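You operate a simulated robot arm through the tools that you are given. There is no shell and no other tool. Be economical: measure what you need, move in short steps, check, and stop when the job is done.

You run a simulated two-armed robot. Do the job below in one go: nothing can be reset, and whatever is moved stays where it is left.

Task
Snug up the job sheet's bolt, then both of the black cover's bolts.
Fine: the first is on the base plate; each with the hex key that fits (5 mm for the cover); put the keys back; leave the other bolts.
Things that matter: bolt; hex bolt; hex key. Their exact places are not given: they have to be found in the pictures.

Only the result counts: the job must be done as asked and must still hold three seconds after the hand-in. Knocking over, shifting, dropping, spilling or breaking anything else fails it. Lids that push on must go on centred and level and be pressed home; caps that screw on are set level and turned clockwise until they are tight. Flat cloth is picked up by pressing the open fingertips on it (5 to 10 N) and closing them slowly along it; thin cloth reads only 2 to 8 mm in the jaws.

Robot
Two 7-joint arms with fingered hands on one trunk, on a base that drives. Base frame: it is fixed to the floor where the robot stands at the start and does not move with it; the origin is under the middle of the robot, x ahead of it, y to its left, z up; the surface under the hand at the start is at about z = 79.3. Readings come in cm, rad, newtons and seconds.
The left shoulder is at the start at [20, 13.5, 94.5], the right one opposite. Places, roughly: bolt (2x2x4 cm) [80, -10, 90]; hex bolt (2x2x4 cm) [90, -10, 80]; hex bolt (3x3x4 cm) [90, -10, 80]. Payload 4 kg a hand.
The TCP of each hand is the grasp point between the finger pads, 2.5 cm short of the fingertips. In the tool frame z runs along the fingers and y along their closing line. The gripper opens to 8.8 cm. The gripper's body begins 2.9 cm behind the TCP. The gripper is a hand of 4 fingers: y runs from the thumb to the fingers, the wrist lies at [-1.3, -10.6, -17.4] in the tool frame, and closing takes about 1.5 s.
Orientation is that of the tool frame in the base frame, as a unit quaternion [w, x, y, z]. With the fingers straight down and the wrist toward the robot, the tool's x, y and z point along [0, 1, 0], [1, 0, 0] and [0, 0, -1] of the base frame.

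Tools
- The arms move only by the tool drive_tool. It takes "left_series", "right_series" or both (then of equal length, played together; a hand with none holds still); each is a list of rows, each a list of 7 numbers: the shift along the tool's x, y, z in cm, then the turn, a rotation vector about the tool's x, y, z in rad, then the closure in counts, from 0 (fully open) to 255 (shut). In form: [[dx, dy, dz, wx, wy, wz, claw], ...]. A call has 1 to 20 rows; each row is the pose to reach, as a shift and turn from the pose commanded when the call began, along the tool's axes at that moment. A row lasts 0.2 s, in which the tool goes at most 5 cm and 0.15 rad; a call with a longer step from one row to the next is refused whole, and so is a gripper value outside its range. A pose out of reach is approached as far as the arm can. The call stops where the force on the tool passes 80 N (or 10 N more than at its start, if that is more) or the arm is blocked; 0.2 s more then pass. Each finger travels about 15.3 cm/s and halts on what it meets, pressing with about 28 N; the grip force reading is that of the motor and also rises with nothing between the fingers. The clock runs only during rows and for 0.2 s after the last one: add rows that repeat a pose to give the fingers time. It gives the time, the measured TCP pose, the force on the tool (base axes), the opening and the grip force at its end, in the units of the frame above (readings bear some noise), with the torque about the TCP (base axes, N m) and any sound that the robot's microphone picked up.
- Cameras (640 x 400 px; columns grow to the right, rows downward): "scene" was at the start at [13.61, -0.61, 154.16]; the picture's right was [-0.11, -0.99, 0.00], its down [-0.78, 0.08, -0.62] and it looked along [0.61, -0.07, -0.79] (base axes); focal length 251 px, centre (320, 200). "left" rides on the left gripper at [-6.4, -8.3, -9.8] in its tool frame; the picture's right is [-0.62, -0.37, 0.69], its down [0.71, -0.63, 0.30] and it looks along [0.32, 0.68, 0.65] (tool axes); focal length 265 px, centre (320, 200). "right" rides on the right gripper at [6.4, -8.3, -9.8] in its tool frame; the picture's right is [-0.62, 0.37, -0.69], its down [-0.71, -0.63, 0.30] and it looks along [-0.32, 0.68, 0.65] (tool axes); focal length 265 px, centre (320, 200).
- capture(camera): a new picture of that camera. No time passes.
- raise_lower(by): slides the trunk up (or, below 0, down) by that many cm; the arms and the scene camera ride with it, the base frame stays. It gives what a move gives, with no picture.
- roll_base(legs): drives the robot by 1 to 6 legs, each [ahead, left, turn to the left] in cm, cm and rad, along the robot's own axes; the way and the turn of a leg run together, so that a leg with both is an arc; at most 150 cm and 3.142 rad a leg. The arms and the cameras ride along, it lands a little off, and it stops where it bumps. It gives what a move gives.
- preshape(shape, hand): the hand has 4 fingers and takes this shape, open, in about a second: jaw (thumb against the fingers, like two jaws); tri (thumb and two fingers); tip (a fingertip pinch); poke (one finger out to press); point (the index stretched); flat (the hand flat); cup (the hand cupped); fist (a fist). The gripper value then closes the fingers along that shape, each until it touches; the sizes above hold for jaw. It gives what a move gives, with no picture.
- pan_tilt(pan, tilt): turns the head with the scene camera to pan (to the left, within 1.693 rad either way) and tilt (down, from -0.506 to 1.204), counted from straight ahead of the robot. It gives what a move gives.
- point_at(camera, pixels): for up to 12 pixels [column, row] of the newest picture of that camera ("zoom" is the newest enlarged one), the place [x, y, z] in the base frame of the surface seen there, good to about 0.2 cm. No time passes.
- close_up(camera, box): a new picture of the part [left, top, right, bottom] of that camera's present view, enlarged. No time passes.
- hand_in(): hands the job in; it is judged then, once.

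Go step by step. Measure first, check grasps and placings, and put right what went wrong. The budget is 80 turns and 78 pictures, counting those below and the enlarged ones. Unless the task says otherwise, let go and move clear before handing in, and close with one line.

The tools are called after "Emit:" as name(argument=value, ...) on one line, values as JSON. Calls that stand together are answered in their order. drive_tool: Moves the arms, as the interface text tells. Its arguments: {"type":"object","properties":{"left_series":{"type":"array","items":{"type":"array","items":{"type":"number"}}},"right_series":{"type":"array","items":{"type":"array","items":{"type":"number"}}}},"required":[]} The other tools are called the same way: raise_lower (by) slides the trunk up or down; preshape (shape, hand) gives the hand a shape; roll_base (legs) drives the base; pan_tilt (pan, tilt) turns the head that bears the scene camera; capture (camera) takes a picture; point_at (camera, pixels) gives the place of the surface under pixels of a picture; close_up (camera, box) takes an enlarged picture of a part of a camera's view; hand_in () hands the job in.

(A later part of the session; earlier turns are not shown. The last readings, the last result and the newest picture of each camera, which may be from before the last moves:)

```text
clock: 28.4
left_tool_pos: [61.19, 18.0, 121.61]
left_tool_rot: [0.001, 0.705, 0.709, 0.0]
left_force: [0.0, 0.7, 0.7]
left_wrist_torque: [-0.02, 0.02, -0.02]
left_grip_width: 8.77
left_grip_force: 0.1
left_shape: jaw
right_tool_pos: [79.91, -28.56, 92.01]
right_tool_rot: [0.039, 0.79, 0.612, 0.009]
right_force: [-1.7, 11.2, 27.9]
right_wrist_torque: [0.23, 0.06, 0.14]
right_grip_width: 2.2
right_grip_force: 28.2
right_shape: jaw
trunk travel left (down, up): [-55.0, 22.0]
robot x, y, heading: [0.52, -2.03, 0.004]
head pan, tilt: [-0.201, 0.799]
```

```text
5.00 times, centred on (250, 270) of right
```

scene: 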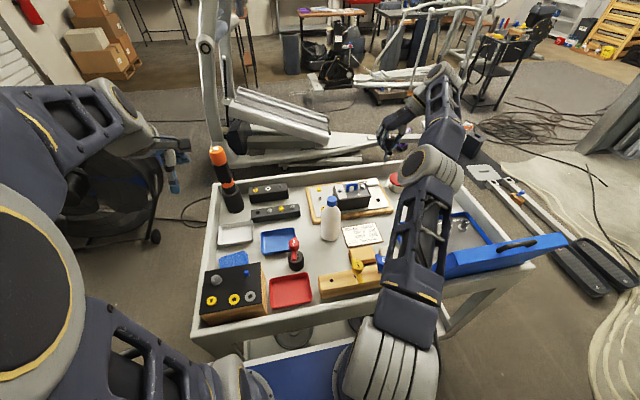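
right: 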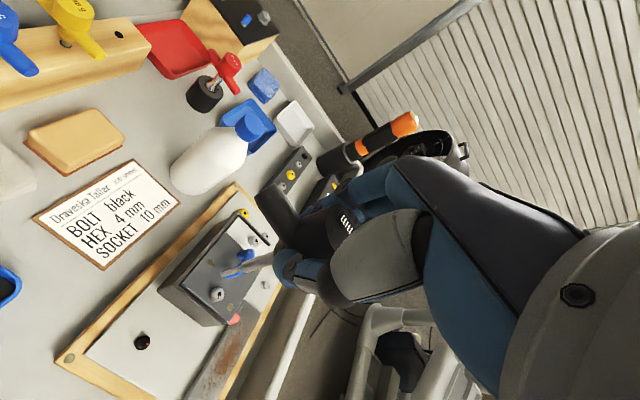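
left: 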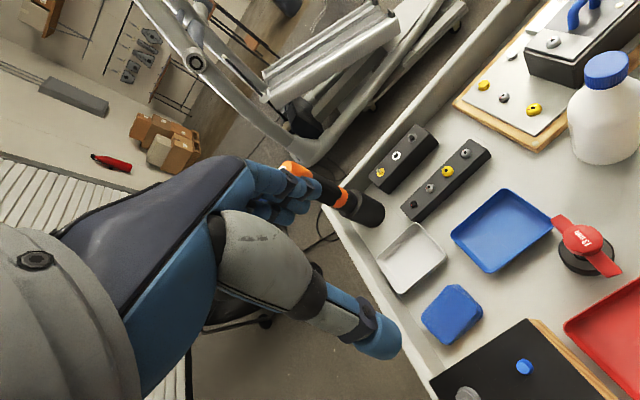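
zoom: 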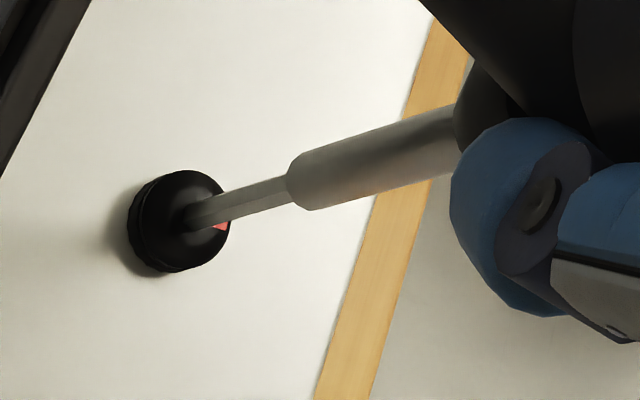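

Torque is rising (0.14 N·m) and there's an 11 N side load in +y. I'll relieve the side load and keep turning.

Emit:
drive_tool(right_series=[[0.07, -0.02, 0, 0.0036, -0.007, 0.1, 255], [0.14, -0.04, 0, 0.007, -0.014, 0.2, 255], [0.14, -0.04, 0, 0.011, -0.021, 0.3, 255], [0.14, -0.04, 0, 0.0144, -0.028, 0.4, 255], [0.14, -0.04, 0, 0.018, -0.036, 0.5, 255], [0.14, -0.04, 0, 0.0216, -0.043, 0.6, 255], [0.14, -0.04, 0, 0.0216, -0.043, 0.6, 255]])

Emit:
capture(camera="right")

Emit:
close_up(camera="right", box=[190, 230, 310, 310])

```text
clock: 30.0
left_tool_pos: [61.08, 18.14, 121.58]
left_tool_rot: [0.0, 0.705, 0.709, 0.001]
left_force: [-0.5, -0.3, 0.3]
left_wrist_torque: [0.0, -0.06, 0.02]
left_grip_width: 8.75
left_grip_force: 0.1
left_shape: jaw
right_tool_pos: [79.93, -28.61, 92.03]
right_tool_rot: [0.041, 0.935, 0.351, -0.004]
right_force: [8.6, 11.5, 22.2]
right_wrist_torque: [0.22, -0.1, 0.15]
right_grip_width: 2.15
right_grip_force: 28.3
right_shape: jaw
trunk travel left (down, up): [-55.0, 22.0]
robot x, y, heading: [0.59, -1.65, 0.008]
head pan, tilt: [-0.201, 0.799]
```

```text
43 pictures are left
```

right: 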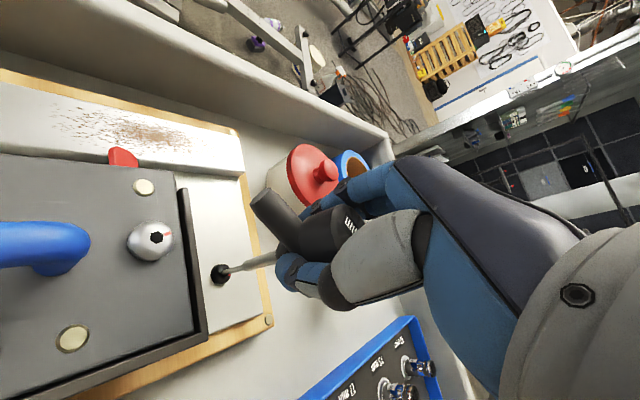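

```text
5.00 times, centred on (250, 270) of right
```

zoom: 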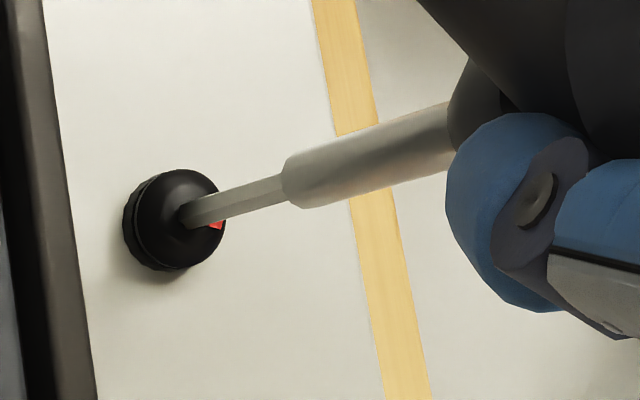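

Torque stays near 0.15 N·m and the key still turns with the hand. I'll continue, again relieving the side load.

Emit:
drive_tool(right_series=[[0.08, -0.02, 0, 0.0036, -0.007, 0.1, 255], [0.16, -0.03, 0, 0.007, -0.014, 0.2, 255], [0.16, -0.03, 0, 0.011, -0.021, 0.3, 255], [0.16, -0.03, 0, 0.0144, -0.028, 0.4, 255], [0.16, -0.03, 0, 0.018, -0.036, 0.5, 255], [0.16, -0.03, 0, 0.0216, -0.043, 0.6, 255], [0.16, -0.03, 0, 0.025, -0.05, 0.7, 255], [0.16, -0.03, 0, 0.029, -0.057, 0.8, 255], [0.16, -0.03, 0, 0.029, -0.057, 0.8, 255]])

Emit:
close_up(camera="right", box=[190, 230, 310, 310])

```text
clock: 32.0
left_tool_pos: [61.32, 18.02, 121.52]
left_tool_rot: [0.0, 0.706, 0.708, 0.0]
left_force: [1.5, -0.3, 0.1]
left_wrist_torque: [0.0, -0.01, 0.01]
left_grip_width: 8.78
left_grip_force: 0.2
left_shape: jaw
right_tool_pos: [80.15, -28.62, 91.99]
right_tool_rot: [0.037, 0.998, -0.04, -0.016]
right_force: [31.1, -4.0, 21.9]
right_wrist_torque: [-0.16, -0.46, 0.58]
right_grip_width: 2.2
right_grip_force: 27.8
right_shape: jaw
trunk travel left (down, up): [-55.0, 22.0]
robot x, y, heading: [0.75, -1.91, 0.004]
head pan, tilt: [-0.201, 0.799]
```

```text
5.00 times, centred on (250, 270) of right
```

zoom: 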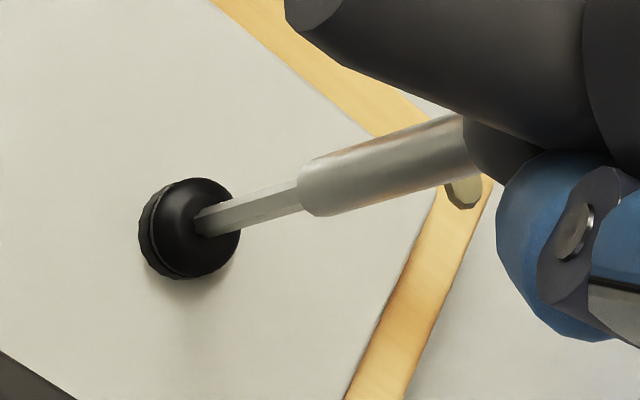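

Torque has jumped to 0.58 N·m and the red mark now lags behind. The bolt seems tight, or the key is slipping in the hand, so I'll look at the bar.

Emit:
capture(camera="right")

```text
40 pictures are left
```

right: 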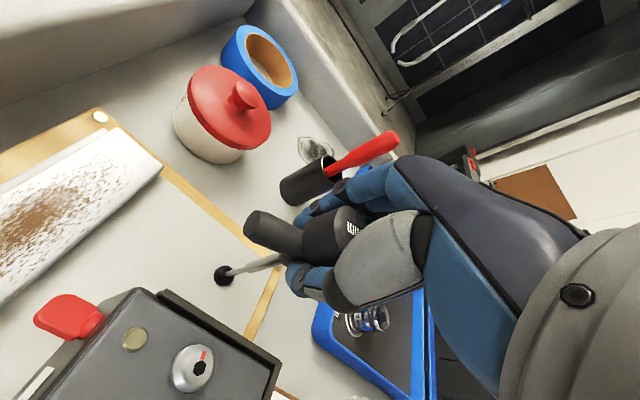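

The bar slipped a little in the grip, so the bolt is resisting. I'll relieve the 31 N side load and turn slightly more to confirm it's tight.

Emit:
drive_tool(right_series=[[0.15, 0, 0, 0, 0, 0, 255], [0.3, 0, 0, 0, 0, 0, 255], [0.3, 0, 0, 0.003, -0.006, 0.08, 255], [0.3, 0, 0, 0.006, -0.011, 0.16, 255], [0.3, 0, 0, 0.009, -0.018, 0.25, 255], [0.3, 0, 0, 0.009, -0.018, 0.25, 255]])

Emit:
capture(camera="right")

```text
clock: 33.4
left_tool_pos: [61.18, 17.92, 121.53]
left_tool_rot: [0.0, 0.706, 0.708, 0.0]
left_force: [0.2, 0.0, 0.3]
left_wrist_torque: [0.01, -0.01, 0.01]
left_grip_width: 8.76
left_grip_force: 0.1
left_shape: jaw
right_tool_pos: [80.45, -28.76, 91.96]
right_tool_rot: [0.033, 0.986, -0.164, -0.02]
right_force: [30.8, -12.9, 18.2]
right_wrist_torque: [-0.31, -0.38, 0.79]
right_grip_width: 2.05
right_grip_force: 27.3
right_shape: jaw
trunk travel left (down, up): [-55.0, 22.0]
robot x, y, heading: [0.75, -2.18, 0.006]
head pan, tilt: [-0.201, 0.799]
```

```text
39 pictures are left
```

right: 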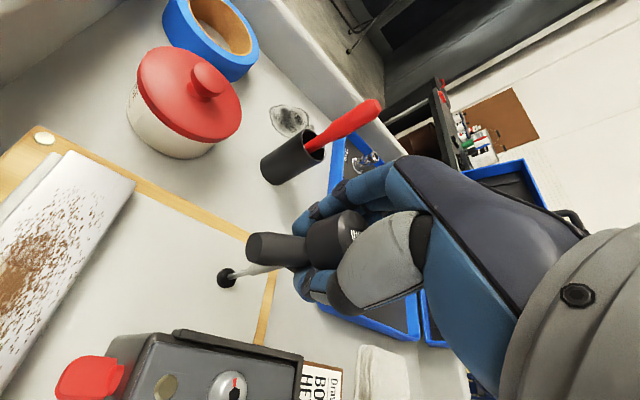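

Torque is 0.79 N·m and the bolt no longer follows. I'll make one more small turn to be sure.

Emit:
drive_tool(right_series=[[0.05, 0.05, 0, 0.003, -0.006, 0.08, 255], [0.1, 0.1, 0, 0.006, -0.011, 0.16, 255], [0.1, 0.1, 0, 0.009, -0.018, 0.25, 255], [0.1, 0.1, 0, 0.009, -0.018, 0.25, 255]])

Emit:
close_up(camera="right", box=[190, 200, 350, 310])

```text
clock: 34.4
left_tool_pos: [61.45, 17.87, 121.57]
left_tool_rot: [0.0, 0.705, 0.709, 0.0]
left_force: [-0.5, 0.6, -0.2]
left_wrist_torque: [0.0, 0.01, 0.01]
left_grip_width: 8.77
left_grip_force: 0.1
left_shape: jaw
right_tool_pos: [80.61, -29.05, 91.83]
right_tool_rot: [0.032, 0.958, -0.286, -0.022]
right_force: [42.0, -26.1, 15.8]
right_wrist_torque: [-0.58, -0.39, 1.28]
right_grip_width: 2.06
right_grip_force: 28.5
right_shape: jaw
trunk travel left (down, up): [-55.0, 22.0]
robot x, y, heading: [0.77, -2.24, 0.008]
head pan, tilt: [-0.201, 0.799]
```

```text
3.64 times, centred on (270, 255) of right
```

zoom: 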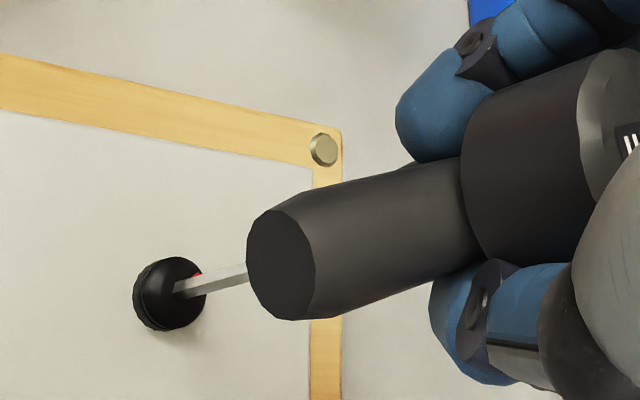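

Torque reached 1.28 N·m, so the black bolt is tight. I'll ease off the torque and withdraw the key straight up.

Emit:
drive_tool(right_series=[[0, 0, 0, -0.003, 0.006, -0.1, 255], [0, 0, 0, -0.007, 0.014, -0.2, 255], [-0.01, 0.02, -0.3, -0.009, 0.018, -0.25, 255], [-0.03, 0.05, -0.7, -0.009, 0.018, -0.25, 255], [-0.06, 0.11, -1.5, -0.009, 0.018, -0.25, 255], [-0.11, 0.21, -3, -0.009, 0.018, -0.25, 255], [-0.22, 0.42, -6, -0.009, 0.018, -0.25, 255], [-0.36, 0.71, -10, -0.009, 0.018, -0.25, 255], [-0.54, 1.06, -14.8, -0.009, 0.018, -0.25, 255], [-0.54, 1.06, -14.8, -0.009, 0.018, -0.25, 255]])

Emit:
capture(camera="right")

```text
clock: 36.6
left_tool_pos: [61.3, 17.91, 121.58]
left_tool_rot: [0.001, 0.705, 0.709, -0.001]
left_force: [-0.1, 0.1, -0.6]
left_wrist_torque: [-0.01, 0.0, -0.03]
left_grip_width: 8.77
left_grip_force: 0.1
left_shape: jaw
right_tool_pos: [80.36, -28.74, 106.71]
right_tool_rot: [0.032, 0.985, -0.166, -0.024]
right_force: [-0.1, 0.3, -0.6]
right_wrist_torque: [0.0, 0.01, -0.01]
right_grip_width: 1.88
right_grip_force: 28.0
right_shape: jaw
trunk travel left (down, up): [-55.0, 22.0]
robot x, y, heading: [0.72, -2.03, 0.003]
head pan, tilt: [-0.201, 0.799]
```

```text
37 pictures are left
```

right: 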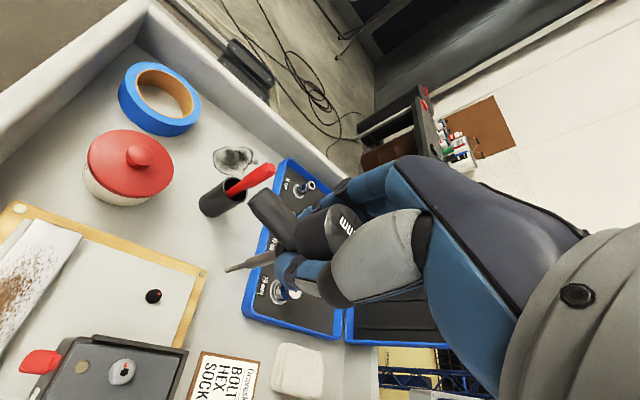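

The key is out. I'll rotate the hand back counter-clockwise, raise it slightly and return the base to the key block position.

Emit:
drive_tool(right_series=[[0, 0, -0.5, -0.005, 0.01, -0.145, 255], [0, 0, -1, -0.01, 0.021, -0.29, 255], [0, 0, -1.5, -0.016, 0.031, -0.435, 255], [0, 0, -2, -0.021, 0.041, -0.58, 255], [0, 0, -2.5, -0.026, 0.052, -0.725, 255], [0, 0, -3, -0.031, 0.062, -0.87, 255], [0, 0, -3, -0.037, 0.072, -1.015, 255], [0, 0, -3, -0.042, 0.083, -1.16, 255], [0, 0, -3, -0.047, 0.093, -1.305, 255], [0, 0, -3, -0.052, 0.103, -1.45, 255], [0, 0, -3, -0.058, 0.114, -1.595, 255], [0, 0, -3, -0.063, 0.124, -1.74, 255], [0, 0, -3, -0.068, 0.135, -1.885, 255], [0, 0, -3, -0.073, 0.145, -2.03, 255], [0, 0, -3, -0.079, 0.155, -2.175, 255], [0, 0, -3, -0.084, 0.165, -2.32, 255], [0, 0, -3, -0.089, 0.176, -2.465, 255], [0, 0, -3, -0.094, 0.186, -2.61, 255], [0, 0, -3, -0.1, 0.197, -2.755, 255], [0, 0, -3, -0.1, 0.197, -2.755, 255]])

Emit:
roll_base(legs=[[-20.5, 12, 0]])

Emit:
capture(camera="right")

```text
clock: 40.8
left_tool_pos: [61.13, 17.97, 121.49]
left_tool_rot: [0.0, 0.705, 0.709, 0.001]
left_force: [0.2, 0.1, 0.7]
left_wrist_torque: [-0.01, 0.0, -0.02]
left_grip_width: 8.75
left_grip_force: 0.0
left_shape: jaw
right_tool_pos: [80.47, -28.57, 109.73]
right_tool_rot: [0.03, 0.349, 0.936, 0.028]
right_force: [-0.3, 0.0, -0.5]
right_wrist_torque: [0.02, 0.02, 0.0]
right_grip_width: 1.85
right_grip_force: 28.4
right_shape: jaw
trunk travel left (down, up): [-55.0, 22.0]
robot x, y, heading: [0.82, -1.89, 0.006]
head pan, tilt: [-0.201, 0.799]
```

```text
clock: 42.6
left_tool_pos: [40.51, 29.54, 121.58]
left_tool_rot: [0.0, 0.705, 0.709, 0.0]
left_force: [0.2, -0.6, 0.2]
left_wrist_torque: [0.03, 0.0, -0.03]
left_grip_width: 8.77
left_grip_force: 0.0
left_shape: jaw
right_tool_pos: [59.73, -17.08, 109.69]
right_tool_rot: [0.03, 0.349, 0.936, 0.026]
right_force: [-0.8, -0.3, -1.3]
right_wrist_torque: [-0.01, 0.0, 0.01]
right_grip_width: 1.86
right_grip_force: 28.2
right_shape: jaw
trunk travel left (down, up): [-55.0, 22.0]
robot x, y, heading: [-19.79, 9.47, 0.003]
head pan, tilt: [-0.201, 0.799]
```

```text
36 pictures are left
```

right: 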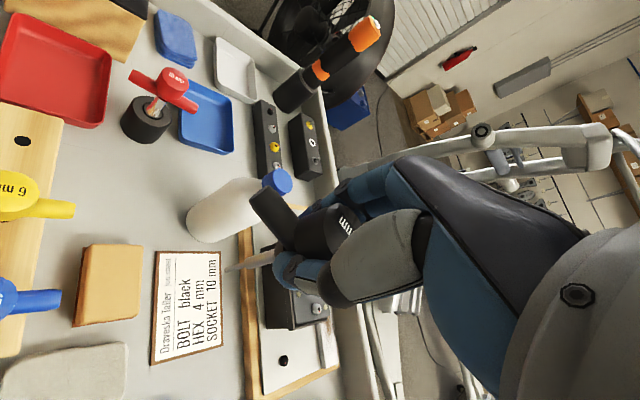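

Next I'll move over the 4 mm hole and finish the rotation back.

Emit:
drive_tool(right_series=[[3.7, 0.8, -0.1, -0.005, 0.01, -0.145, 255], [7.4, 1.6, -0.2, -0.01, 0.021, -0.29, 255], [11.1, 2.4, -0.3, -0.016, 0.031, -0.435, 255], [14.8, 3.1, -0.4, -0.021, 0.041, -0.58, 255], [18.45, 3.8, -0.45, -0.026, 0.052, -0.72, 255], [18.45, 3.8, -0.45, -0.026, 0.052, -0.72, 255]])

Emit:
close_up(camera="right", box=[150, 170, 340, 310])

```text
clock: 44.0
left_tool_pos: [40.51, 29.56, 121.57]
left_tool_rot: [0.0, 0.705, 0.709, -0.001]
left_force: [-0.7, -0.4, 0.3]
left_wrist_torque: [0.04, 0.0, 0.0]
left_grip_width: 8.78
left_grip_force: 0.1
left_shape: jaw
right_tool_pos: [48.22, -1.97, 109.85]
right_tool_rot: [0.017, -0.005, 0.999, 0.037]
right_force: [-0.3, -0.1, -0.8]
right_wrist_torque: [0.01, -0.02, 0.02]
right_grip_width: 1.87
right_grip_force: 28.0
right_shape: jaw
trunk travel left (down, up): [-55.0, 22.0]
robot x, y, heading: [-19.94, 9.47, 0.0]
head pan, tilt: [-0.201, 0.799]
```

```text
2.86 times, centred on (245, 240) of right
```

zoom: 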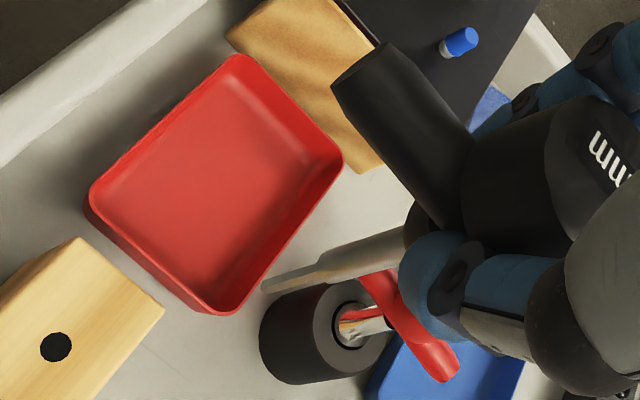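

The bar is nearly back in its original direction. I'll measure the shank axis from tip (268,286) to (395,245), and the hole at (56,347).

Emit:
point_at(camera="zoom", pixels=[[266, 287], [275, 284], [290, 279], [305, 273], [320, 267], [340, 261], [365, 253], [390, 245], [56, 347], [50, 347], [62, 347]])

Emit:
close_up(camera="scene", box=[295, 150, 355, 230])

```text
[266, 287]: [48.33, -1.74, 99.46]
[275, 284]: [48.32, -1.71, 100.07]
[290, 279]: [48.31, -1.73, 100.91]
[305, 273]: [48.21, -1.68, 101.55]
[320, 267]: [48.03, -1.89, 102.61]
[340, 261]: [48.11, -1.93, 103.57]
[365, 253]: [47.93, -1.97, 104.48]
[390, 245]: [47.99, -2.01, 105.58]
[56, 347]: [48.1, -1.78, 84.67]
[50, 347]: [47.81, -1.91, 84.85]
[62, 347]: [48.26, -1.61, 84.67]
```

```text
5.00 times, centred on (325, 190) of scene
```

zoom: 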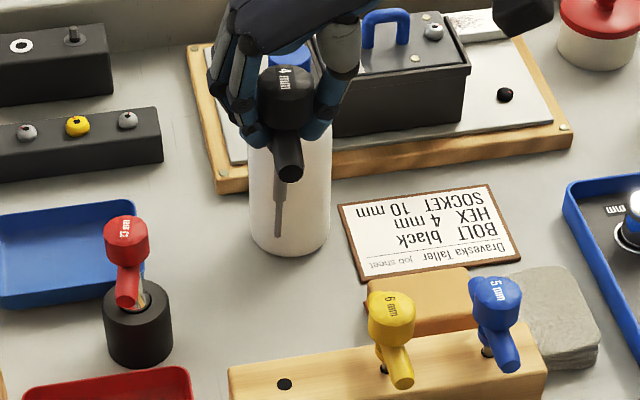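

The tip is about 0.23/0.38 off the TCP with a small residual tilt. Correcting that tilt puts the tip right over the hole at (48.05,-1.77), so I'll descend to just above the block.

Emit:
drive_tool(right_series=[[0.1, -0.22, 3, 0.02, 0.035, 0, 255], [0.2, -0.44, 6, 0.02, 0.035, 0, 255], [0.3, -0.67, 9, 0.02, 0.035, 0, 255], [0.4, -0.89, 12, 0.02, 0.035, 0, 255], [0.45, -0.98, 13.2, 0.02, 0.035, 0, 255], [0.45, -0.98, 13.2, 0.02, 0.035, 0, 255]])

Emit:
close_up(camera="right", box=[190, 220, 310, 310])

Emit:
point_at(camera="zoom", pixels=[[180, 230], [200, 222], [240, 208]])

```text
clock: 45.4
left_tool_pos: [40.55, 29.6, 121.51]
left_tool_rot: [0.0, 0.706, 0.709, 0.0]
left_force: [0.2, 0.2, 0.9]
left_wrist_torque: [0.01, -0.01, 0.02]
left_grip_width: 8.73
left_grip_force: 0.0
left_shape: jaw
right_tool_pos: [48.56, -2.01, 96.43]
right_tool_rot: [0.0, -0.004, 1.0, 0.025]
right_force: [0.2, -0.3, -0.8]
right_wrist_torque: [0.02, 0.0, -0.04]
right_grip_width: 1.88
right_grip_force: 27.5
right_shape: jaw
trunk travel left (down, up): [-55.0, 22.0]
robot x, y, heading: [-19.77, 9.86, 0.007]
head pan, tilt: [-0.201, 0.799]
```

```text
4.44 times, centred on (250, 265) of right
```

zoom: 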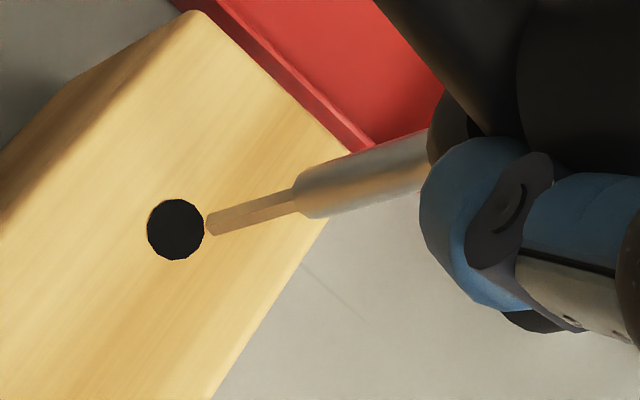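

```text
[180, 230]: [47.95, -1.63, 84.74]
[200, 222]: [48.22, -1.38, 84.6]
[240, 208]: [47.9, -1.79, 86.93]
```

The tip now shows at (213,223) beside the hole centred at (176,229). I'll measure both.

Emit:
point_at(camera="zoom", pixels=[[213, 223], [220, 220], [232, 216], [250, 211], [275, 203], [330, 185], [370, 172], [400, 162], [176, 229], [170, 229], [182, 229], [176, 222]])

```text
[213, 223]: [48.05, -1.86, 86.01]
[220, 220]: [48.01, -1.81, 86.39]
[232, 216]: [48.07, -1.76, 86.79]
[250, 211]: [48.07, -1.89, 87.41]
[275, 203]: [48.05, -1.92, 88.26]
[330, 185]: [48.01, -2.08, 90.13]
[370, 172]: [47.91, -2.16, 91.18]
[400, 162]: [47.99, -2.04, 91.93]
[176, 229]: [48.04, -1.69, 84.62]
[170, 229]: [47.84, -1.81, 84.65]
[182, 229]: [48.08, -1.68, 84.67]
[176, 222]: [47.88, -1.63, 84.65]
```

The tip needs to move -0.18 cm in x. Then I'll insert slowly.

Emit:
drive_tool(right_series=[[0.18, -0.02, 0, 0, 0, 0, 255], [0.18, -0.05, 0.8, 0, 0, 0, 255], [0.18, -0.1, 1.6, 0, 0, 0, 255], [0.18, -0.14, 2.4, 0, 0, 0, 255], [0.18, -0.18, 3.2, 0, 0, 0, 255], [0.18, -0.22, 4, 0, 0, 0, 255], [0.18, -0.25, 4.6, 0, 0, 0, 255], [0.18, -0.28, 5.2, 0, 0, 0, 255], [0.18, -0.31, 5.8, 0, 0, 0, 255], [0.18, -0.33, 6.2, 0, 0, 0, 255], [0.18, -0.33, 6.2, 0, 0, 0, 255]])

Emit:
close_up(camera="right", box=[190, 180, 350, 310])

```text
clock: 47.8
left_tool_pos: [40.59, 29.57, 121.57]
left_tool_rot: [-0.001, 0.705, 0.709, -0.001]
left_force: [0.2, -0.1, -0.2]
left_wrist_torque: [0.01, 0.0, -0.01]
left_grip_width: 8.77
left_grip_force: 0.1
left_shape: jaw
right_tool_pos: [48.26, -2.16, 90.19]
right_tool_rot: [0.001, -0.004, 1.0, 0.024]
right_force: [0.4, -0.4, -0.8]
right_wrist_torque: [-0.04, 0.0, -0.01]
right_grip_width: 1.84
right_grip_force: 28.3
right_shape: jaw
trunk travel left (down, up): [-55.0, 22.0]
robot x, y, heading: [-20.05, 9.49, 0.005]
head pan, tilt: [-0.201, 0.799]
```

```text
3.08 times, centred on (270, 245) of right
```

zoom: 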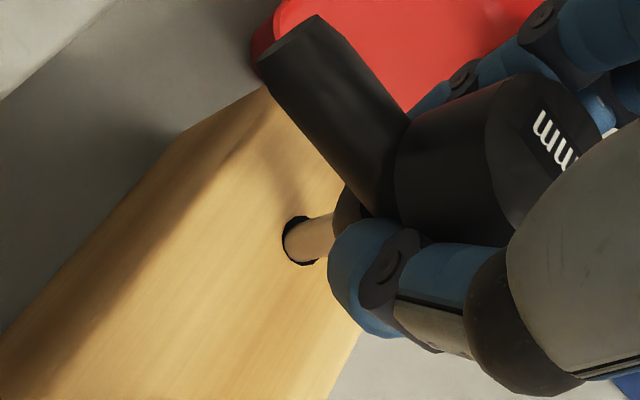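

It slid in cleanly with no contact force. I'll lower to touch, release to partly open, and rise.

Emit:
drive_tool(right_series=[[0, -0.01, 0.15, 0, 0, 0, 255], [0, -0.02, 0.3, 0, 0, 0, 255], [0, -0.03, 0.4, 0, 0, 0, 255], [0, -0.03, 0.4, 0, 0, 0, 200], [0, -0.03, 0.4, 0, 0, 0, 150], [0, -0.03, 0.4, 0, 0, 0, 110], [0, -0.03, 0.4, 0, 0, 0, 80], [0, -0.03, 0.4, 0, 0, 0, 80], [0, -0.03, 0.4, 0, 0, 0, 80], [0, -0.03, 0.4, 0, 0, 0, 80]])

Emit:
drive_tool(right_series=[[0, 0.1, -2, 0, 0, 0, 80], [0, 0.2, -4, 0, 0, 0, 80], [0, 0.3, -8, 0, 0, 0, 80], [0, 0.4, -12, 0, 0, 0, 80], [0, 0.5, -16, 0, 0, 0, 80], [0, 0.5, -16, 0, 0, 0, 80]])

Emit:
capture(camera="right")

```text
clock: 50.0
left_tool_pos: [40.61, 29.65, 121.62]
left_tool_rot: [0.0, 0.706, 0.709, 0.0]
left_force: [0.8, -0.6, -0.5]
left_wrist_torque: [0.02, 0.01, 0.03]
left_grip_width: 8.76
left_grip_force: 0.0
left_shape: jaw
right_tool_pos: [48.22, -2.05, 89.83]
right_tool_rot: [-0.001, -0.004, 1.0, 0.025]
right_force: [0.3, -0.3, -0.1]
right_wrist_torque: [0.01, 0.01, 0.01]
right_grip_width: 6.0
right_grip_force: 0.0
right_shape: jaw
trunk travel left (down, up): [-55.0, 22.0]
robot x, y, heading: [-20.02, 9.51, 0.005]
head pan, tilt: [-0.201, 0.799]
```

```text
clock: 51.4
left_tool_pos: [40.53, 29.53, 121.64]
left_tool_rot: [-0.001, 0.705, 0.709, 0.0]
left_force: [0.4, -0.4, -1.1]
left_wrist_torque: [0.03, -0.01, 0.0]
left_grip_width: 8.74
left_grip_force: 0.1
left_shape: jaw
right_tool_pos: [48.09, -2.34, 106.04]
right_tool_rot: [0.001, -0.005, 1.0, 0.026]
right_force: [-1.0, -0.3, -0.4]
right_wrist_torque: [0.0, 0.0, 0.01]
right_grip_width: 5.98
right_grip_force: 0.1
right_shape: jaw
trunk travel left (down, up): [-55.0, 22.0]
robot x, y, heading: [-20.24, 9.8, 0.005]
head pan, tilt: [-0.201, 0.799]
```

```text
31 pictures are left
```

right: 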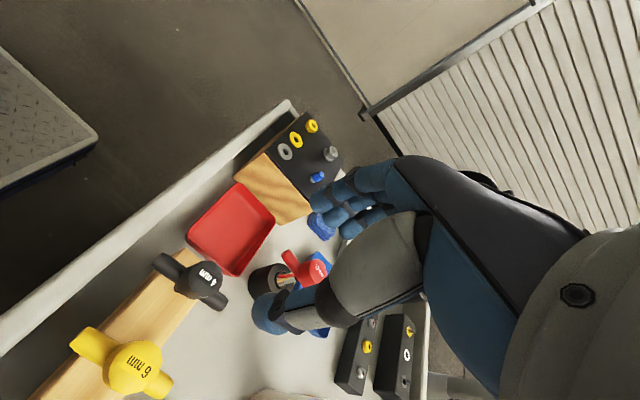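

The 4 mm key is back in its hole. Next I'll move above the 5 mm key and measure it.

Emit:
drive_tool(right_series=[[-0.1, -4, 0.2, 0, 0, 0, 80], [-0.1, -8, 0.4, 0, 0, 0, 80], [-0.1, -12, 0.6, 0, 0, 0, 80], [-0.1, -14.4, 0.7, 0, 0, 0, 80], [-0.1, -14.4, 0.7, 0, 0, 0, 80]])

Emit:
close_up(camera="right", box=[130, 235, 250, 325])

```text
clock: 52.6
left_tool_pos: [40.59, 29.46, 121.56]
left_tool_rot: [0.0, 0.705, 0.709, 0.0]
left_force: [-0.3, 0.4, 0.4]
left_wrist_torque: [0.0, -0.01, -0.01]
left_grip_width: 8.76
left_grip_force: 0.1
left_shape: jaw
right_tool_pos: [48.36, -16.85, 104.43]
right_tool_rot: [0.0, -0.005, 1.0, 0.025]
right_force: [-0.2, -0.4, 0.6]
right_wrist_torque: [0.01, -0.01, -0.02]
right_grip_width: 6.02
right_grip_force: 0.0
right_shape: jaw
trunk travel left (down, up): [-55.0, 22.0]
robot x, y, heading: [-20.17, 9.59, 0.007]
head pan, tilt: [-0.201, 0.799]
```

```text
4.44 times, centred on (190, 280) of right
```

zoom: 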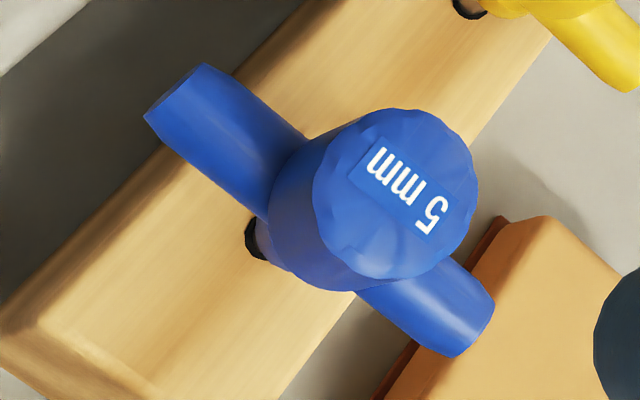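

Emit:
point_at(camera="zoom", pixels=[[395, 195], [320, 190], [470, 205], [410, 113], [385, 275], [185, 110], [225, 140], [430, 310], [470, 335]])

```text
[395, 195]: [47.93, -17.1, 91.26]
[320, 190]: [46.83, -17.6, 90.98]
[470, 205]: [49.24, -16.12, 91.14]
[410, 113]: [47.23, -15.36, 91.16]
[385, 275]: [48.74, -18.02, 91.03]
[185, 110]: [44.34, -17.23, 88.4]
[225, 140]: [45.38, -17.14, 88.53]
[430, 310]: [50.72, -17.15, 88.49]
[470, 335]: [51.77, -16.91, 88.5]
```

The 5 mm hub centre is about (48.0,-16.8). I'll descend and grip it as before.

Emit:
drive_tool(right_series=[[0.28, -0.2, 3, 0, 0, 0, 80], [0.28, -0.36, 6, 0, 0, 0, 80], [0.28, -0.5, 9, 0, 0, 0, 80], [0.28, -0.65, 12, 0, 0, 0, 80], [0.28, -0.73, 13.5, 0, 0, 0, 80], [0.28, -0.79, 14.75, 0, 0, 0, 80], [0.28, -0.79, 14.75, 0, 0, 0, 80], [0.28, -0.79, 14.75, 0, 0, 0, 130], [0.28, -0.79, 14.75, 0, 0, 0, 180], [0.28, -0.79, 14.75, 0, 0, 0, 220], [0.28, -0.79, 14.75, 0, 0, 0, 255], [0.28, -0.79, 14.75, 0, 0, 0, 255], [0.28, -0.79, 14.75, 0, 0, 0, 255], [0.28, -0.79, 14.75, 0, 0, 0, 255], [0.28, -0.79, 14.75, 0, 0, 0, 255]])

```text
clock: 55.8
left_tool_pos: [40.62, 29.63, 121.6]
left_tool_rot: [0.0, 0.705, 0.709, 0.0]
left_force: [0.5, -0.2, 0.4]
left_wrist_torque: [0.01, 0.02, 0.02]
left_grip_width: 8.76
left_grip_force: 0.1
left_shape: jaw
right_tool_pos: [48.13, -16.81, 89.75]
right_tool_rot: [0.001, -0.004, 1.0, 0.025]
right_force: [0.3, -0.4, 0.4]
right_wrist_torque: [-0.03, -0.02, -0.02]
right_grip_width: 1.73
right_grip_force: 27.7
right_shape: jaw
trunk travel left (down, up): [-55.0, 22.0]
robot x, y, heading: [-19.86, 9.9, 0.005]
head pan, tilt: [-0.201, 0.799]
```

It's gripped cleanly with no side load. I'll lift it out and drive to the cover.

Emit:
drive_tool(right_series=[[0, 0.05, -1, 0, 0, 0, 255], [0, 0.1, -2, 0, 0, 0, 255], [0, 0.2, -4, 0, 0, 0, 255], [0, 0.3, -6, 0, 0, 0, 255], [0, 0.45, -9, 0, 0, 0, 255], [0, 0.6, -12, 0, 0, 0, 255], [0, 0.8, -16, 0, 0, 0, 255], [0, 1.0, -20, 0, 0, 0, 255], [0, 1.0, -20, 0, 0, 0, 255]])

Emit:
roll_base(legs=[[20.5, -12, 0]])

Emit:
close_up(camera="right", box=[180, 210, 320, 310])

```text
clock: 57.8
left_tool_pos: [40.57, 29.56, 121.51]
left_tool_rot: [0.0, 0.705, 0.709, 0.0]
left_force: [-0.6, 0.2, 0.6]
left_wrist_torque: [0.02, 0.01, 0.01]
left_grip_width: 8.73
left_grip_force: 0.0
left_shape: jaw
right_tool_pos: [48.12, -16.63, 109.72]
right_tool_rot: [0.001, -0.004, 1.0, 0.025]
right_force: [0.5, -0.7, -0.2]
right_wrist_torque: [0.0, 0.03, 0.02]
right_grip_width: 1.75
right_grip_force: 28.4
right_shape: jaw
trunk travel left (down, up): [-55.0, 22.0]
robot x, y, heading: [-20.04, 9.95, 0.006]
head pan, tilt: [-0.201, 0.799]
```

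```text
clock: 59.5
left_tool_pos: [61.38, 17.62, 121.48]
left_tool_rot: [0.0, 0.706, 0.708, 0.0]
left_force: [-0.2, -1.0, -0.2]
left_wrist_torque: [0.0, -0.03, -0.02]
left_grip_width: 8.74
left_grip_force: 0.1
left_shape: jaw
right_tool_pos: [68.93, -28.71, 109.63]
right_tool_rot: [0.0, -0.003, 1.0, 0.025]
right_force: [0.4, 0.7, 0.0]
right_wrist_torque: [-0.02, -0.02, 0.0]
right_grip_width: 1.76
right_grip_force: 27.8
right_shape: jaw
trunk travel left (down, up): [-55.0, 22.0]
robot x, y, heading: [0.86, -2.29, -0.004]
head pan, tilt: [-0.201, 0.799]
```

```text
4.00 times, centred on (250, 260) of right
```

zoom: 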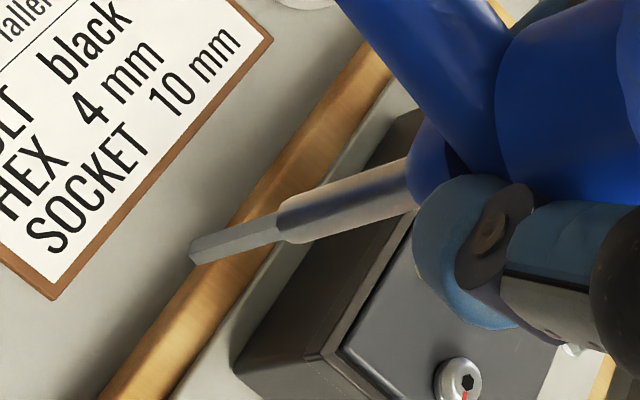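

I'll measure the 5 mm key's axis from tip (198,252) up the shank.

Emit:
point_at(camera="zoom", pixels=[[197, 253], [210, 247], [230, 240], [255, 231], [275, 225], [300, 217], [330, 207], [360, 198], [390, 189], [405, 184]])

```text
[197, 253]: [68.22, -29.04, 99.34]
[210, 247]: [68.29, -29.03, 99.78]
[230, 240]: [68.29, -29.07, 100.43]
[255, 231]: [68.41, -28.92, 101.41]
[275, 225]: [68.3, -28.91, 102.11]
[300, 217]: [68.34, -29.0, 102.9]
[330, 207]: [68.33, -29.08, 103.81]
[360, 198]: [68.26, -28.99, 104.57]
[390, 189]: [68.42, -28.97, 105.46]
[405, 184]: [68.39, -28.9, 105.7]
```

The tip is about 10.35 below the TCP with a small tilt. I'll correct the tilt and hover over the right cover bolt.

Emit:
drive_tool(right_series=[[-3.2, 1.6, 0.1, -0.01, -0.013, 0, 255], [-6.4, 3.2, 0.2, -0.02, -0.026, 0, 255], [-9.6, 4.9, 0.25, -0.03, -0.04, 0, 255], [-12.86, 6.5, 0.33, -0.03, -0.04, 0, 255], [-12.86, 6.3, 4.5, -0.03, -0.04, 0, 255], [-12.86, 6.09, 8.63, -0.03, -0.04, 0, 255], [-12.86, 6.09, 8.63, -0.03, -0.04, 0, 255], [-12.86, 6.09, 8.63, -0.03, -0.04, 0, 255]])

Emit:
close_up(camera="right", box=[180, 245, 260, 305])

```text
clock: 61.3
left_tool_pos: [61.5, 17.67, 121.59]
left_tool_rot: [0.0, 0.706, 0.708, 0.0]
left_force: [-0.5, -0.3, 0.6]
left_wrist_torque: [-0.01, -0.02, 0.01]
left_grip_width: 8.77
left_grip_force: 0.1
left_shape: jaw
right_tool_pos: [81.6, -22.18, 101.38]
right_tool_rot: [0.02, -0.003, 0.999, 0.04]
right_force: [-0.6, 0.1, -0.4]
right_wrist_torque: [-0.02, -0.01, -0.02]
right_grip_width: 1.75
right_grip_force: 27.9
right_shape: jaw
trunk travel left (down, up): [-55.0, 22.0]
robot x, y, heading: [0.67, -2.05, 0.002]
head pan, tilt: [-0.201, 0.799]
```

```text
6.67 times, centred on (220, 275) of right
```

zoom: 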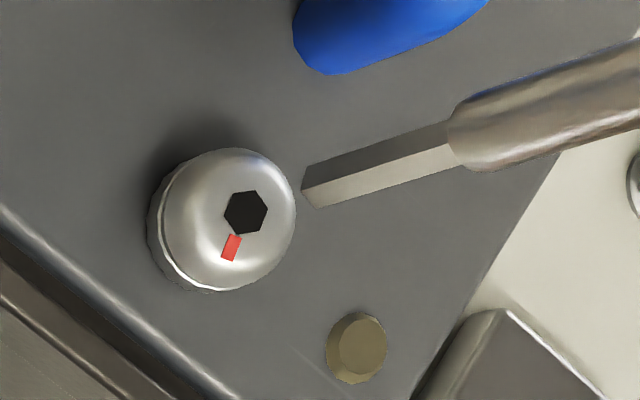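

The socket is at (245,212) and the tip end at about (312,190). I'll measure both.

Emit:
point_at(camera="zoom", pixels=[[245, 212], [238, 212], [252, 212], [245, 205], [245, 219], [310, 188], [316, 190], [325, 180], [325, 195], [380, 165], [440, 148], [500, 125]])

```text
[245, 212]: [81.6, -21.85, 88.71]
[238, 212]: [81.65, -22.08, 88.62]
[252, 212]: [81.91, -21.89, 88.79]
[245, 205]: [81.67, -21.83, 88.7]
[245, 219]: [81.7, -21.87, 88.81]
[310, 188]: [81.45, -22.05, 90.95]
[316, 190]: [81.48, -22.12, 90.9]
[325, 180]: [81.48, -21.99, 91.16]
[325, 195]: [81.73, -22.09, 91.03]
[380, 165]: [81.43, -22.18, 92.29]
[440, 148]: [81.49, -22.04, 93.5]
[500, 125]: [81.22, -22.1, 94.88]
```

The tip sits within 0.05 cm of the socket axis. I'll lower, press gently and begin turning clockwise.

Emit:
drive_tool(right_series=[[0.04, -0.09, 1.1, 0, 0, 0, 255], [0.08, -0.16, 2.0, 0, 0, 0, 255], [0.09, -0.18, 2.3, 0, 0, 0, 255], [0.1, -0.2, 2.5, 0, 0, 0, 255], [0.1, -0.21, 2.65, 0, 0, 0, 255], [0.1, -0.21, 2.65, 0, 0, 0, 255]])

Emit:
close_up(camera="right", box=[180, 235, 280, 305])

```text
clock: 62.7
left_tool_pos: [61.41, 17.76, 121.59]
left_tool_rot: [0.0, 0.706, 0.708, 0.0]
left_force: [-0.2, 0.0, 0.7]
left_wrist_torque: [-0.02, -0.01, 0.02]
left_grip_width: 8.75
left_grip_force: 0.0
left_shape: jaw
right_tool_pos: [81.81, -22.11, 99.04]
right_tool_rot: [0.022, -0.003, 0.999, 0.042]
right_force: [6.1, -1.0, 21.5]
right_wrist_torque: [0.05, -0.12, -0.01]
right_grip_width: 1.8
right_grip_force: 28.0
right_shape: jaw
trunk travel left (down, up): [-55.0, 22.0]
robot x, y, heading: [0.87, -2.03, 0.002]
head pan, tilt: [-0.201, 0.799]
```

```text
5.71 times, centred on (230, 270) of right
```

zoom: 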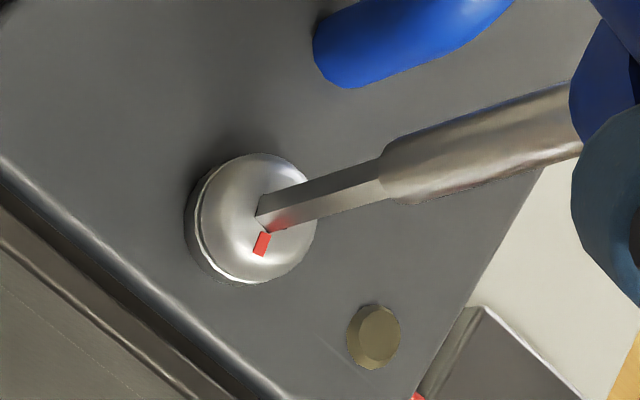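

It's seated on the head, over the socket. I'll turn clockwise about the vertical so it drops in.

Emit:
drive_tool(right_series=[[0.02, 0, 0, 0.004, -0.008, 0.1, 255], [0.05, 0, 0, 0.008, -0.016, 0.2, 255], [0.07, -0.01, 0, 0.012, -0.024, 0.3, 255], [0.09, -0.01, 0, 0.016, -0.032, 0.4, 255], [0.12, -0.02, 0, 0.02, -0.04, 0.5, 255], [0.14, -0.02, 0, 0.024, -0.048, 0.6, 255], [0.14, -0.02, 0, 0.024, -0.048, 0.6, 255]])

Emit:
close_up(camera="right", box=[180, 235, 280, 305])

```text
clock: 64.3
left_tool_pos: [61.42, 17.51, 121.57]
left_tool_rot: [0.001, 0.706, 0.708, 0.0]
left_force: [-0.7, 0.1, -0.6]
left_wrist_torque: [0.0, 0.0, 0.0]
left_grip_width: 8.76
left_grip_force: 0.0
left_shape: jaw
right_tool_pos: [81.62, -22.09, 98.88]
right_tool_rot: [0.033, 0.294, 0.955, 0.032]
right_force: [2.1, -0.4, 30.9]
right_wrist_torque: [0.04, -0.14, -0.01]
right_grip_width: 1.9
right_grip_force: 28.3
right_shape: jaw
trunk travel left (down, up): [-55.0, 22.0]
robot x, y, heading: [0.98, -1.98, 0.001]
head pan, tilt: [-0.201, 0.799]
```

```text
5.71 times, centred on (230, 270) of right
```

zoom: 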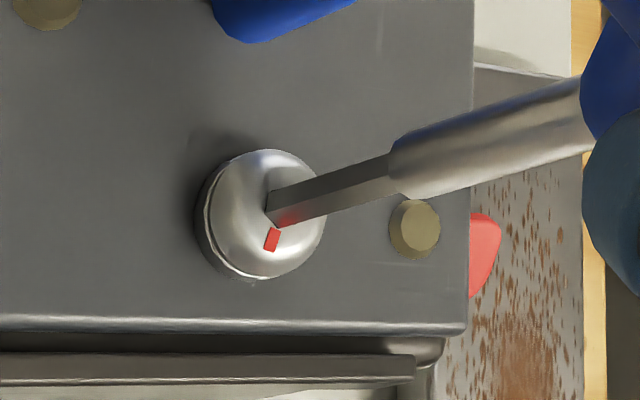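

The mark turns with the key, so it's engaged. I'll continue clockwise 1.4 rad with pivot compensation.

Emit:
drive_tool(right_series=[[0.015, 0.01, 0, 0.004, -0.008, 0.1, 255], [0.03, 0.02, 0, 0.008, -0.016, 0.2, 255], [0.05, 0.03, 0, 0.012, -0.024, 0.3, 255], [0.07, 0.04, 0, 0.016, -0.032, 0.4, 255], [0.08, 0.05, 0, 0.02, -0.04, 0.5, 255], [0.1, 0.06, 0, 0.024, -0.048, 0.6, 255], [0.12, 0.07, 0, 0.028, -0.056, 0.7, 255], [0.13, 0.08, 0, 0.032, -0.064, 0.8, 255], [0.15, 0.09, 0, 0.036, -0.072, 0.9, 255], [0.17, 0.1, 0, 0.04, -0.08, 1.0, 255], [0.19, 0.11, 0, 0.044, -0.088, 1.1, 255], [0.2, 0.12, 0, 0.048, -0.096, 1.2, 255], [0.22, 0.13, 0, 0.052, -0.104, 1.3, 255], [0.23, 0.13, 0, 0.056, -0.112, 1.4, 255], [0.23, 0.13, 0, 0.056, -0.112, 1.4, 255]])

Emit:
close_up(camera="right", box=[180, 195, 340, 305])

```text
clock: 67.5
left_tool_pos: [61.38, 17.62, 121.6]
left_tool_rot: [-0.001, 0.706, 0.708, 0.0]
left_force: [-0.3, -0.3, -0.4]
left_wrist_torque: [-0.02, -0.01, -0.05]
left_grip_width: 8.77
left_grip_force: 0.1
left_shape: jaw
right_tool_pos: [81.5, -21.92, 98.89]
right_tool_rot: [0.044, 0.841, 0.539, 0.007]
right_force: [5.1, 9.8, 23.1]
right_wrist_torque: [0.07, -0.08, 0.18]
right_grip_width: 1.96
right_grip_force: 27.9
right_shape: jaw
trunk travel left (down, up): [-55.0, 22.0]
robot x, y, heading: [0.8, -1.72, 0.002]
head pan, tilt: [-0.201, 0.799]
```

```text
3.64 times, centred on (260, 250) of right
```

zoom: 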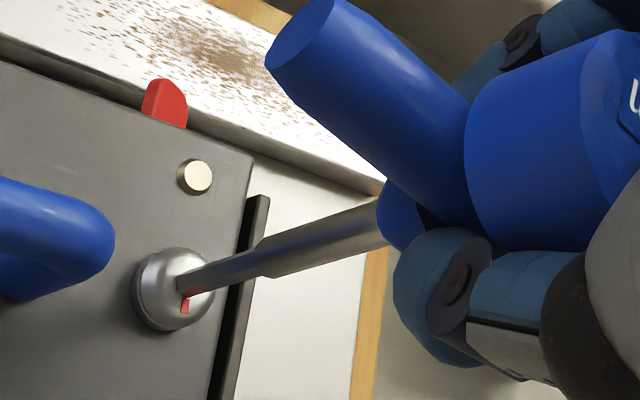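

Torque is 0.18 N·m and the bolt is still turning with the key. I'll continue until it tightens.

Emit:
drive_tool(right_series=[[0.06, 0, 0, 0.004, -0.008, 0.1, 255], [0.11, 0, 0, 0.008, -0.016, 0.2, 255], [0.11, 0, 0, 0.012, -0.024, 0.3, 255], [0.11, 0, 0, 0.016, -0.032, 0.4, 255], [0.11, 0, 0, 0.02, -0.04, 0.5, 255], [0.11, 0, 0, 0.024, -0.048, 0.6, 255], [0.11, 0, 0, 0.028, -0.056, 0.7, 255], [0.11, 0, 0, 0.032, -0.064, 0.8, 255], [0.11, 0, 0, 0.032, -0.064, 0.8, 255]])

Emit:
close_up(camera="right", box=[180, 195, 340, 305])

```text
clock: 69.5
left_tool_pos: [61.33, 17.66, 121.59]
left_tool_rot: [0.0, 0.706, 0.708, 0.0]
left_force: [0.8, -0.4, 0.4]
left_wrist_torque: [0.01, 0.01, -0.02]
left_grip_width: 8.78
left_grip_force: 0.1
left_shape: jaw
right_tool_pos: [81.5, -21.81, 98.87]
right_tool_rot: [0.043, 0.985, 0.167, -0.012]
right_force: [11.3, 9.3, 24.7]
right_wrist_torque: [0.14, -0.11, 0.18]
right_grip_width: 1.98
right_grip_force: 28.2
right_shape: jaw
trunk travel left (down, up): [-55.0, 22.0]
robot x, y, heading: [0.93, -2.04, -0.002]
head pan, tilt: [-0.201, 0.799]
```

```text
3.64 times, centred on (260, 250) of right
```

zoom: 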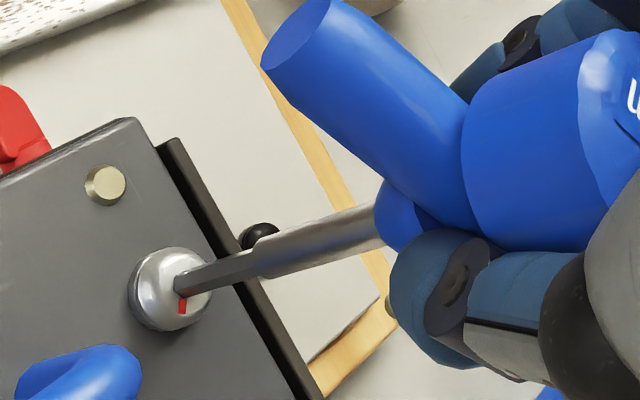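

It's still turning at a steady 0.18 N·m. I'll continue with side-load relief.

Emit:
drive_tool(right_series=[[0.07, -0.03, 0, 0.004, -0.008, 0.1, 255], [0.15, -0.05, 0, 0.008, -0.016, 0.2, 255], [0.15, -0.05, 0, 0.012, -0.024, 0.3, 255], [0.15, -0.05, 0, 0.016, -0.032, 0.4, 255], [0.15, -0.05, 0, 0.02, -0.04, 0.5, 255], [0.15, -0.05, 0, 0.024, -0.048, 0.6, 255], [0.15, -0.05, 0, 0.028, -0.056, 0.7, 255], [0.15, -0.05, 0, 0.032, -0.064, 0.8, 255], [0.15, -0.05, 0, 0.032, -0.064, 0.8, 255]])

Emit:
close_up(camera="right", box=[180, 195, 340, 305])

```text
clock: 71.5
left_tool_pos: [61.51, 17.58, 121.58]
left_tool_rot: [-0.001, 0.706, 0.708, -0.001]
left_force: [-0.1, -0.4, 0.1]
left_wrist_torque: [-0.01, -0.01, -0.02]
left_grip_width: 8.76
left_grip_force: 0.1
left_shape: jaw
right_tool_pos: [82.04, -21.93, 98.86]
right_tool_rot: [0.035, 0.973, -0.225, -0.02]
right_force: [53.7, -29.0, 10.9]
right_wrist_torque: [-1.05, -0.76, 1.91]
right_grip_width: 1.91
right_grip_force: 28.4
right_shape: jaw
trunk travel left (down, up): [-55.0, 22.0]
robot x, y, heading: [1.09, -2.18, 0.0]
head pan, tilt: [-0.201, 0.799]
```

```text
3.64 times, centred on (260, 250) of right
```

zoom: 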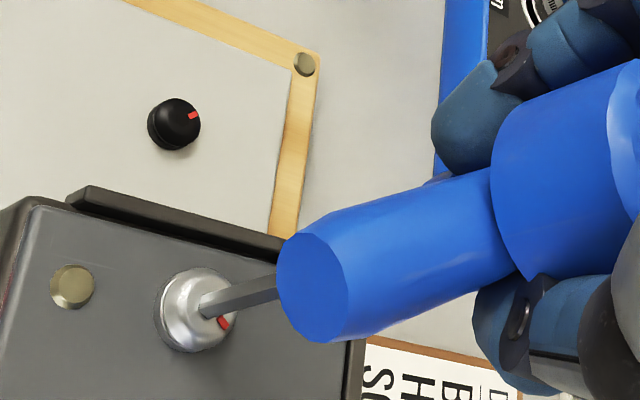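

Torque hit 1.9 N·m, so the right cover bolt is tight. I'll ease off and withdraw upward, rotating back counter-clockwise afterwards.

Emit:
drive_tool(right_series=[[0, 0, 0, -0.004, 0.008, -0.1, 255], [0, 0, 0, -0.008, 0.016, -0.2, 255], [0, 0, 0, -0.012, 0.024, -0.3, 255], [-0.01, 0.02, -0.3, -0.014, 0.028, -0.35, 255], [-0.03, 0.06, -0.7, -0.014, 0.028, -0.35, 255], [-0.06, 0.12, -1.5, -0.014, 0.028, -0.35, 255], [-0.12, 0.24, -3, -0.014, 0.028, -0.35, 255], [-0.24, 0.48, -6, -0.014, 0.028, -0.35, 255], [-0.4, 0.8, -10, -0.014, 0.028, -0.35, 255], [-0.4, 0.8, -10, -0.02, 0.04, -0.49, 255], [-0.4, 0.8, -10, -0.025, 0.05, -0.63, 255], [-0.4, 0.8, -10, -0.031, 0.062, -0.77, 255], [-0.4, 0.8, -10, -0.036, 0.073, -0.91, 255], [-0.4, 0.8, -10, -0.042, 0.084, -1.05, 255], [-0.4, 0.8, -10, -0.048, 0.095, -1.19, 255], [-0.4, 0.8, -10, -0.053, 0.106, -1.33, 255], [-0.4, 0.8, -10, -0.059, 0.118, -1.47, 255], [-0.4, 0.8, -10, -0.064, 0.129, -1.61, 255], [-0.4, 0.8, -10, -0.07, 0.14, -1.75, 255], [-0.4, 0.8, -10, -0.07, 0.14, -1.75, 255]])

```text
clock: 75.7
left_tool_pos: [61.47, 17.54, 121.65]
left_tool_rot: [0.0, 0.706, 0.708, -0.001]
left_force: [0.7, -0.7, -0.6]
left_wrist_torque: [0.0, -0.02, 0.02]
left_grip_width: 8.76
left_grip_force: 0.1
left_shape: jaw
right_tool_pos: [81.75, -21.69, 108.73]
right_tool_rot: [0.044, 0.798, 0.601, 0.009]
right_force: [-0.4, 0.3, -1.2]
right_wrist_torque: [-0.01, 0.01, -0.02]
right_grip_width: 1.74
right_grip_force: 28.2
right_shape: jaw
trunk travel left (down, up): [-55.0, 22.0]
robot x, y, heading: [0.91, -1.85, -0.001]
head pan, tilt: [-0.201, 0.799]
```

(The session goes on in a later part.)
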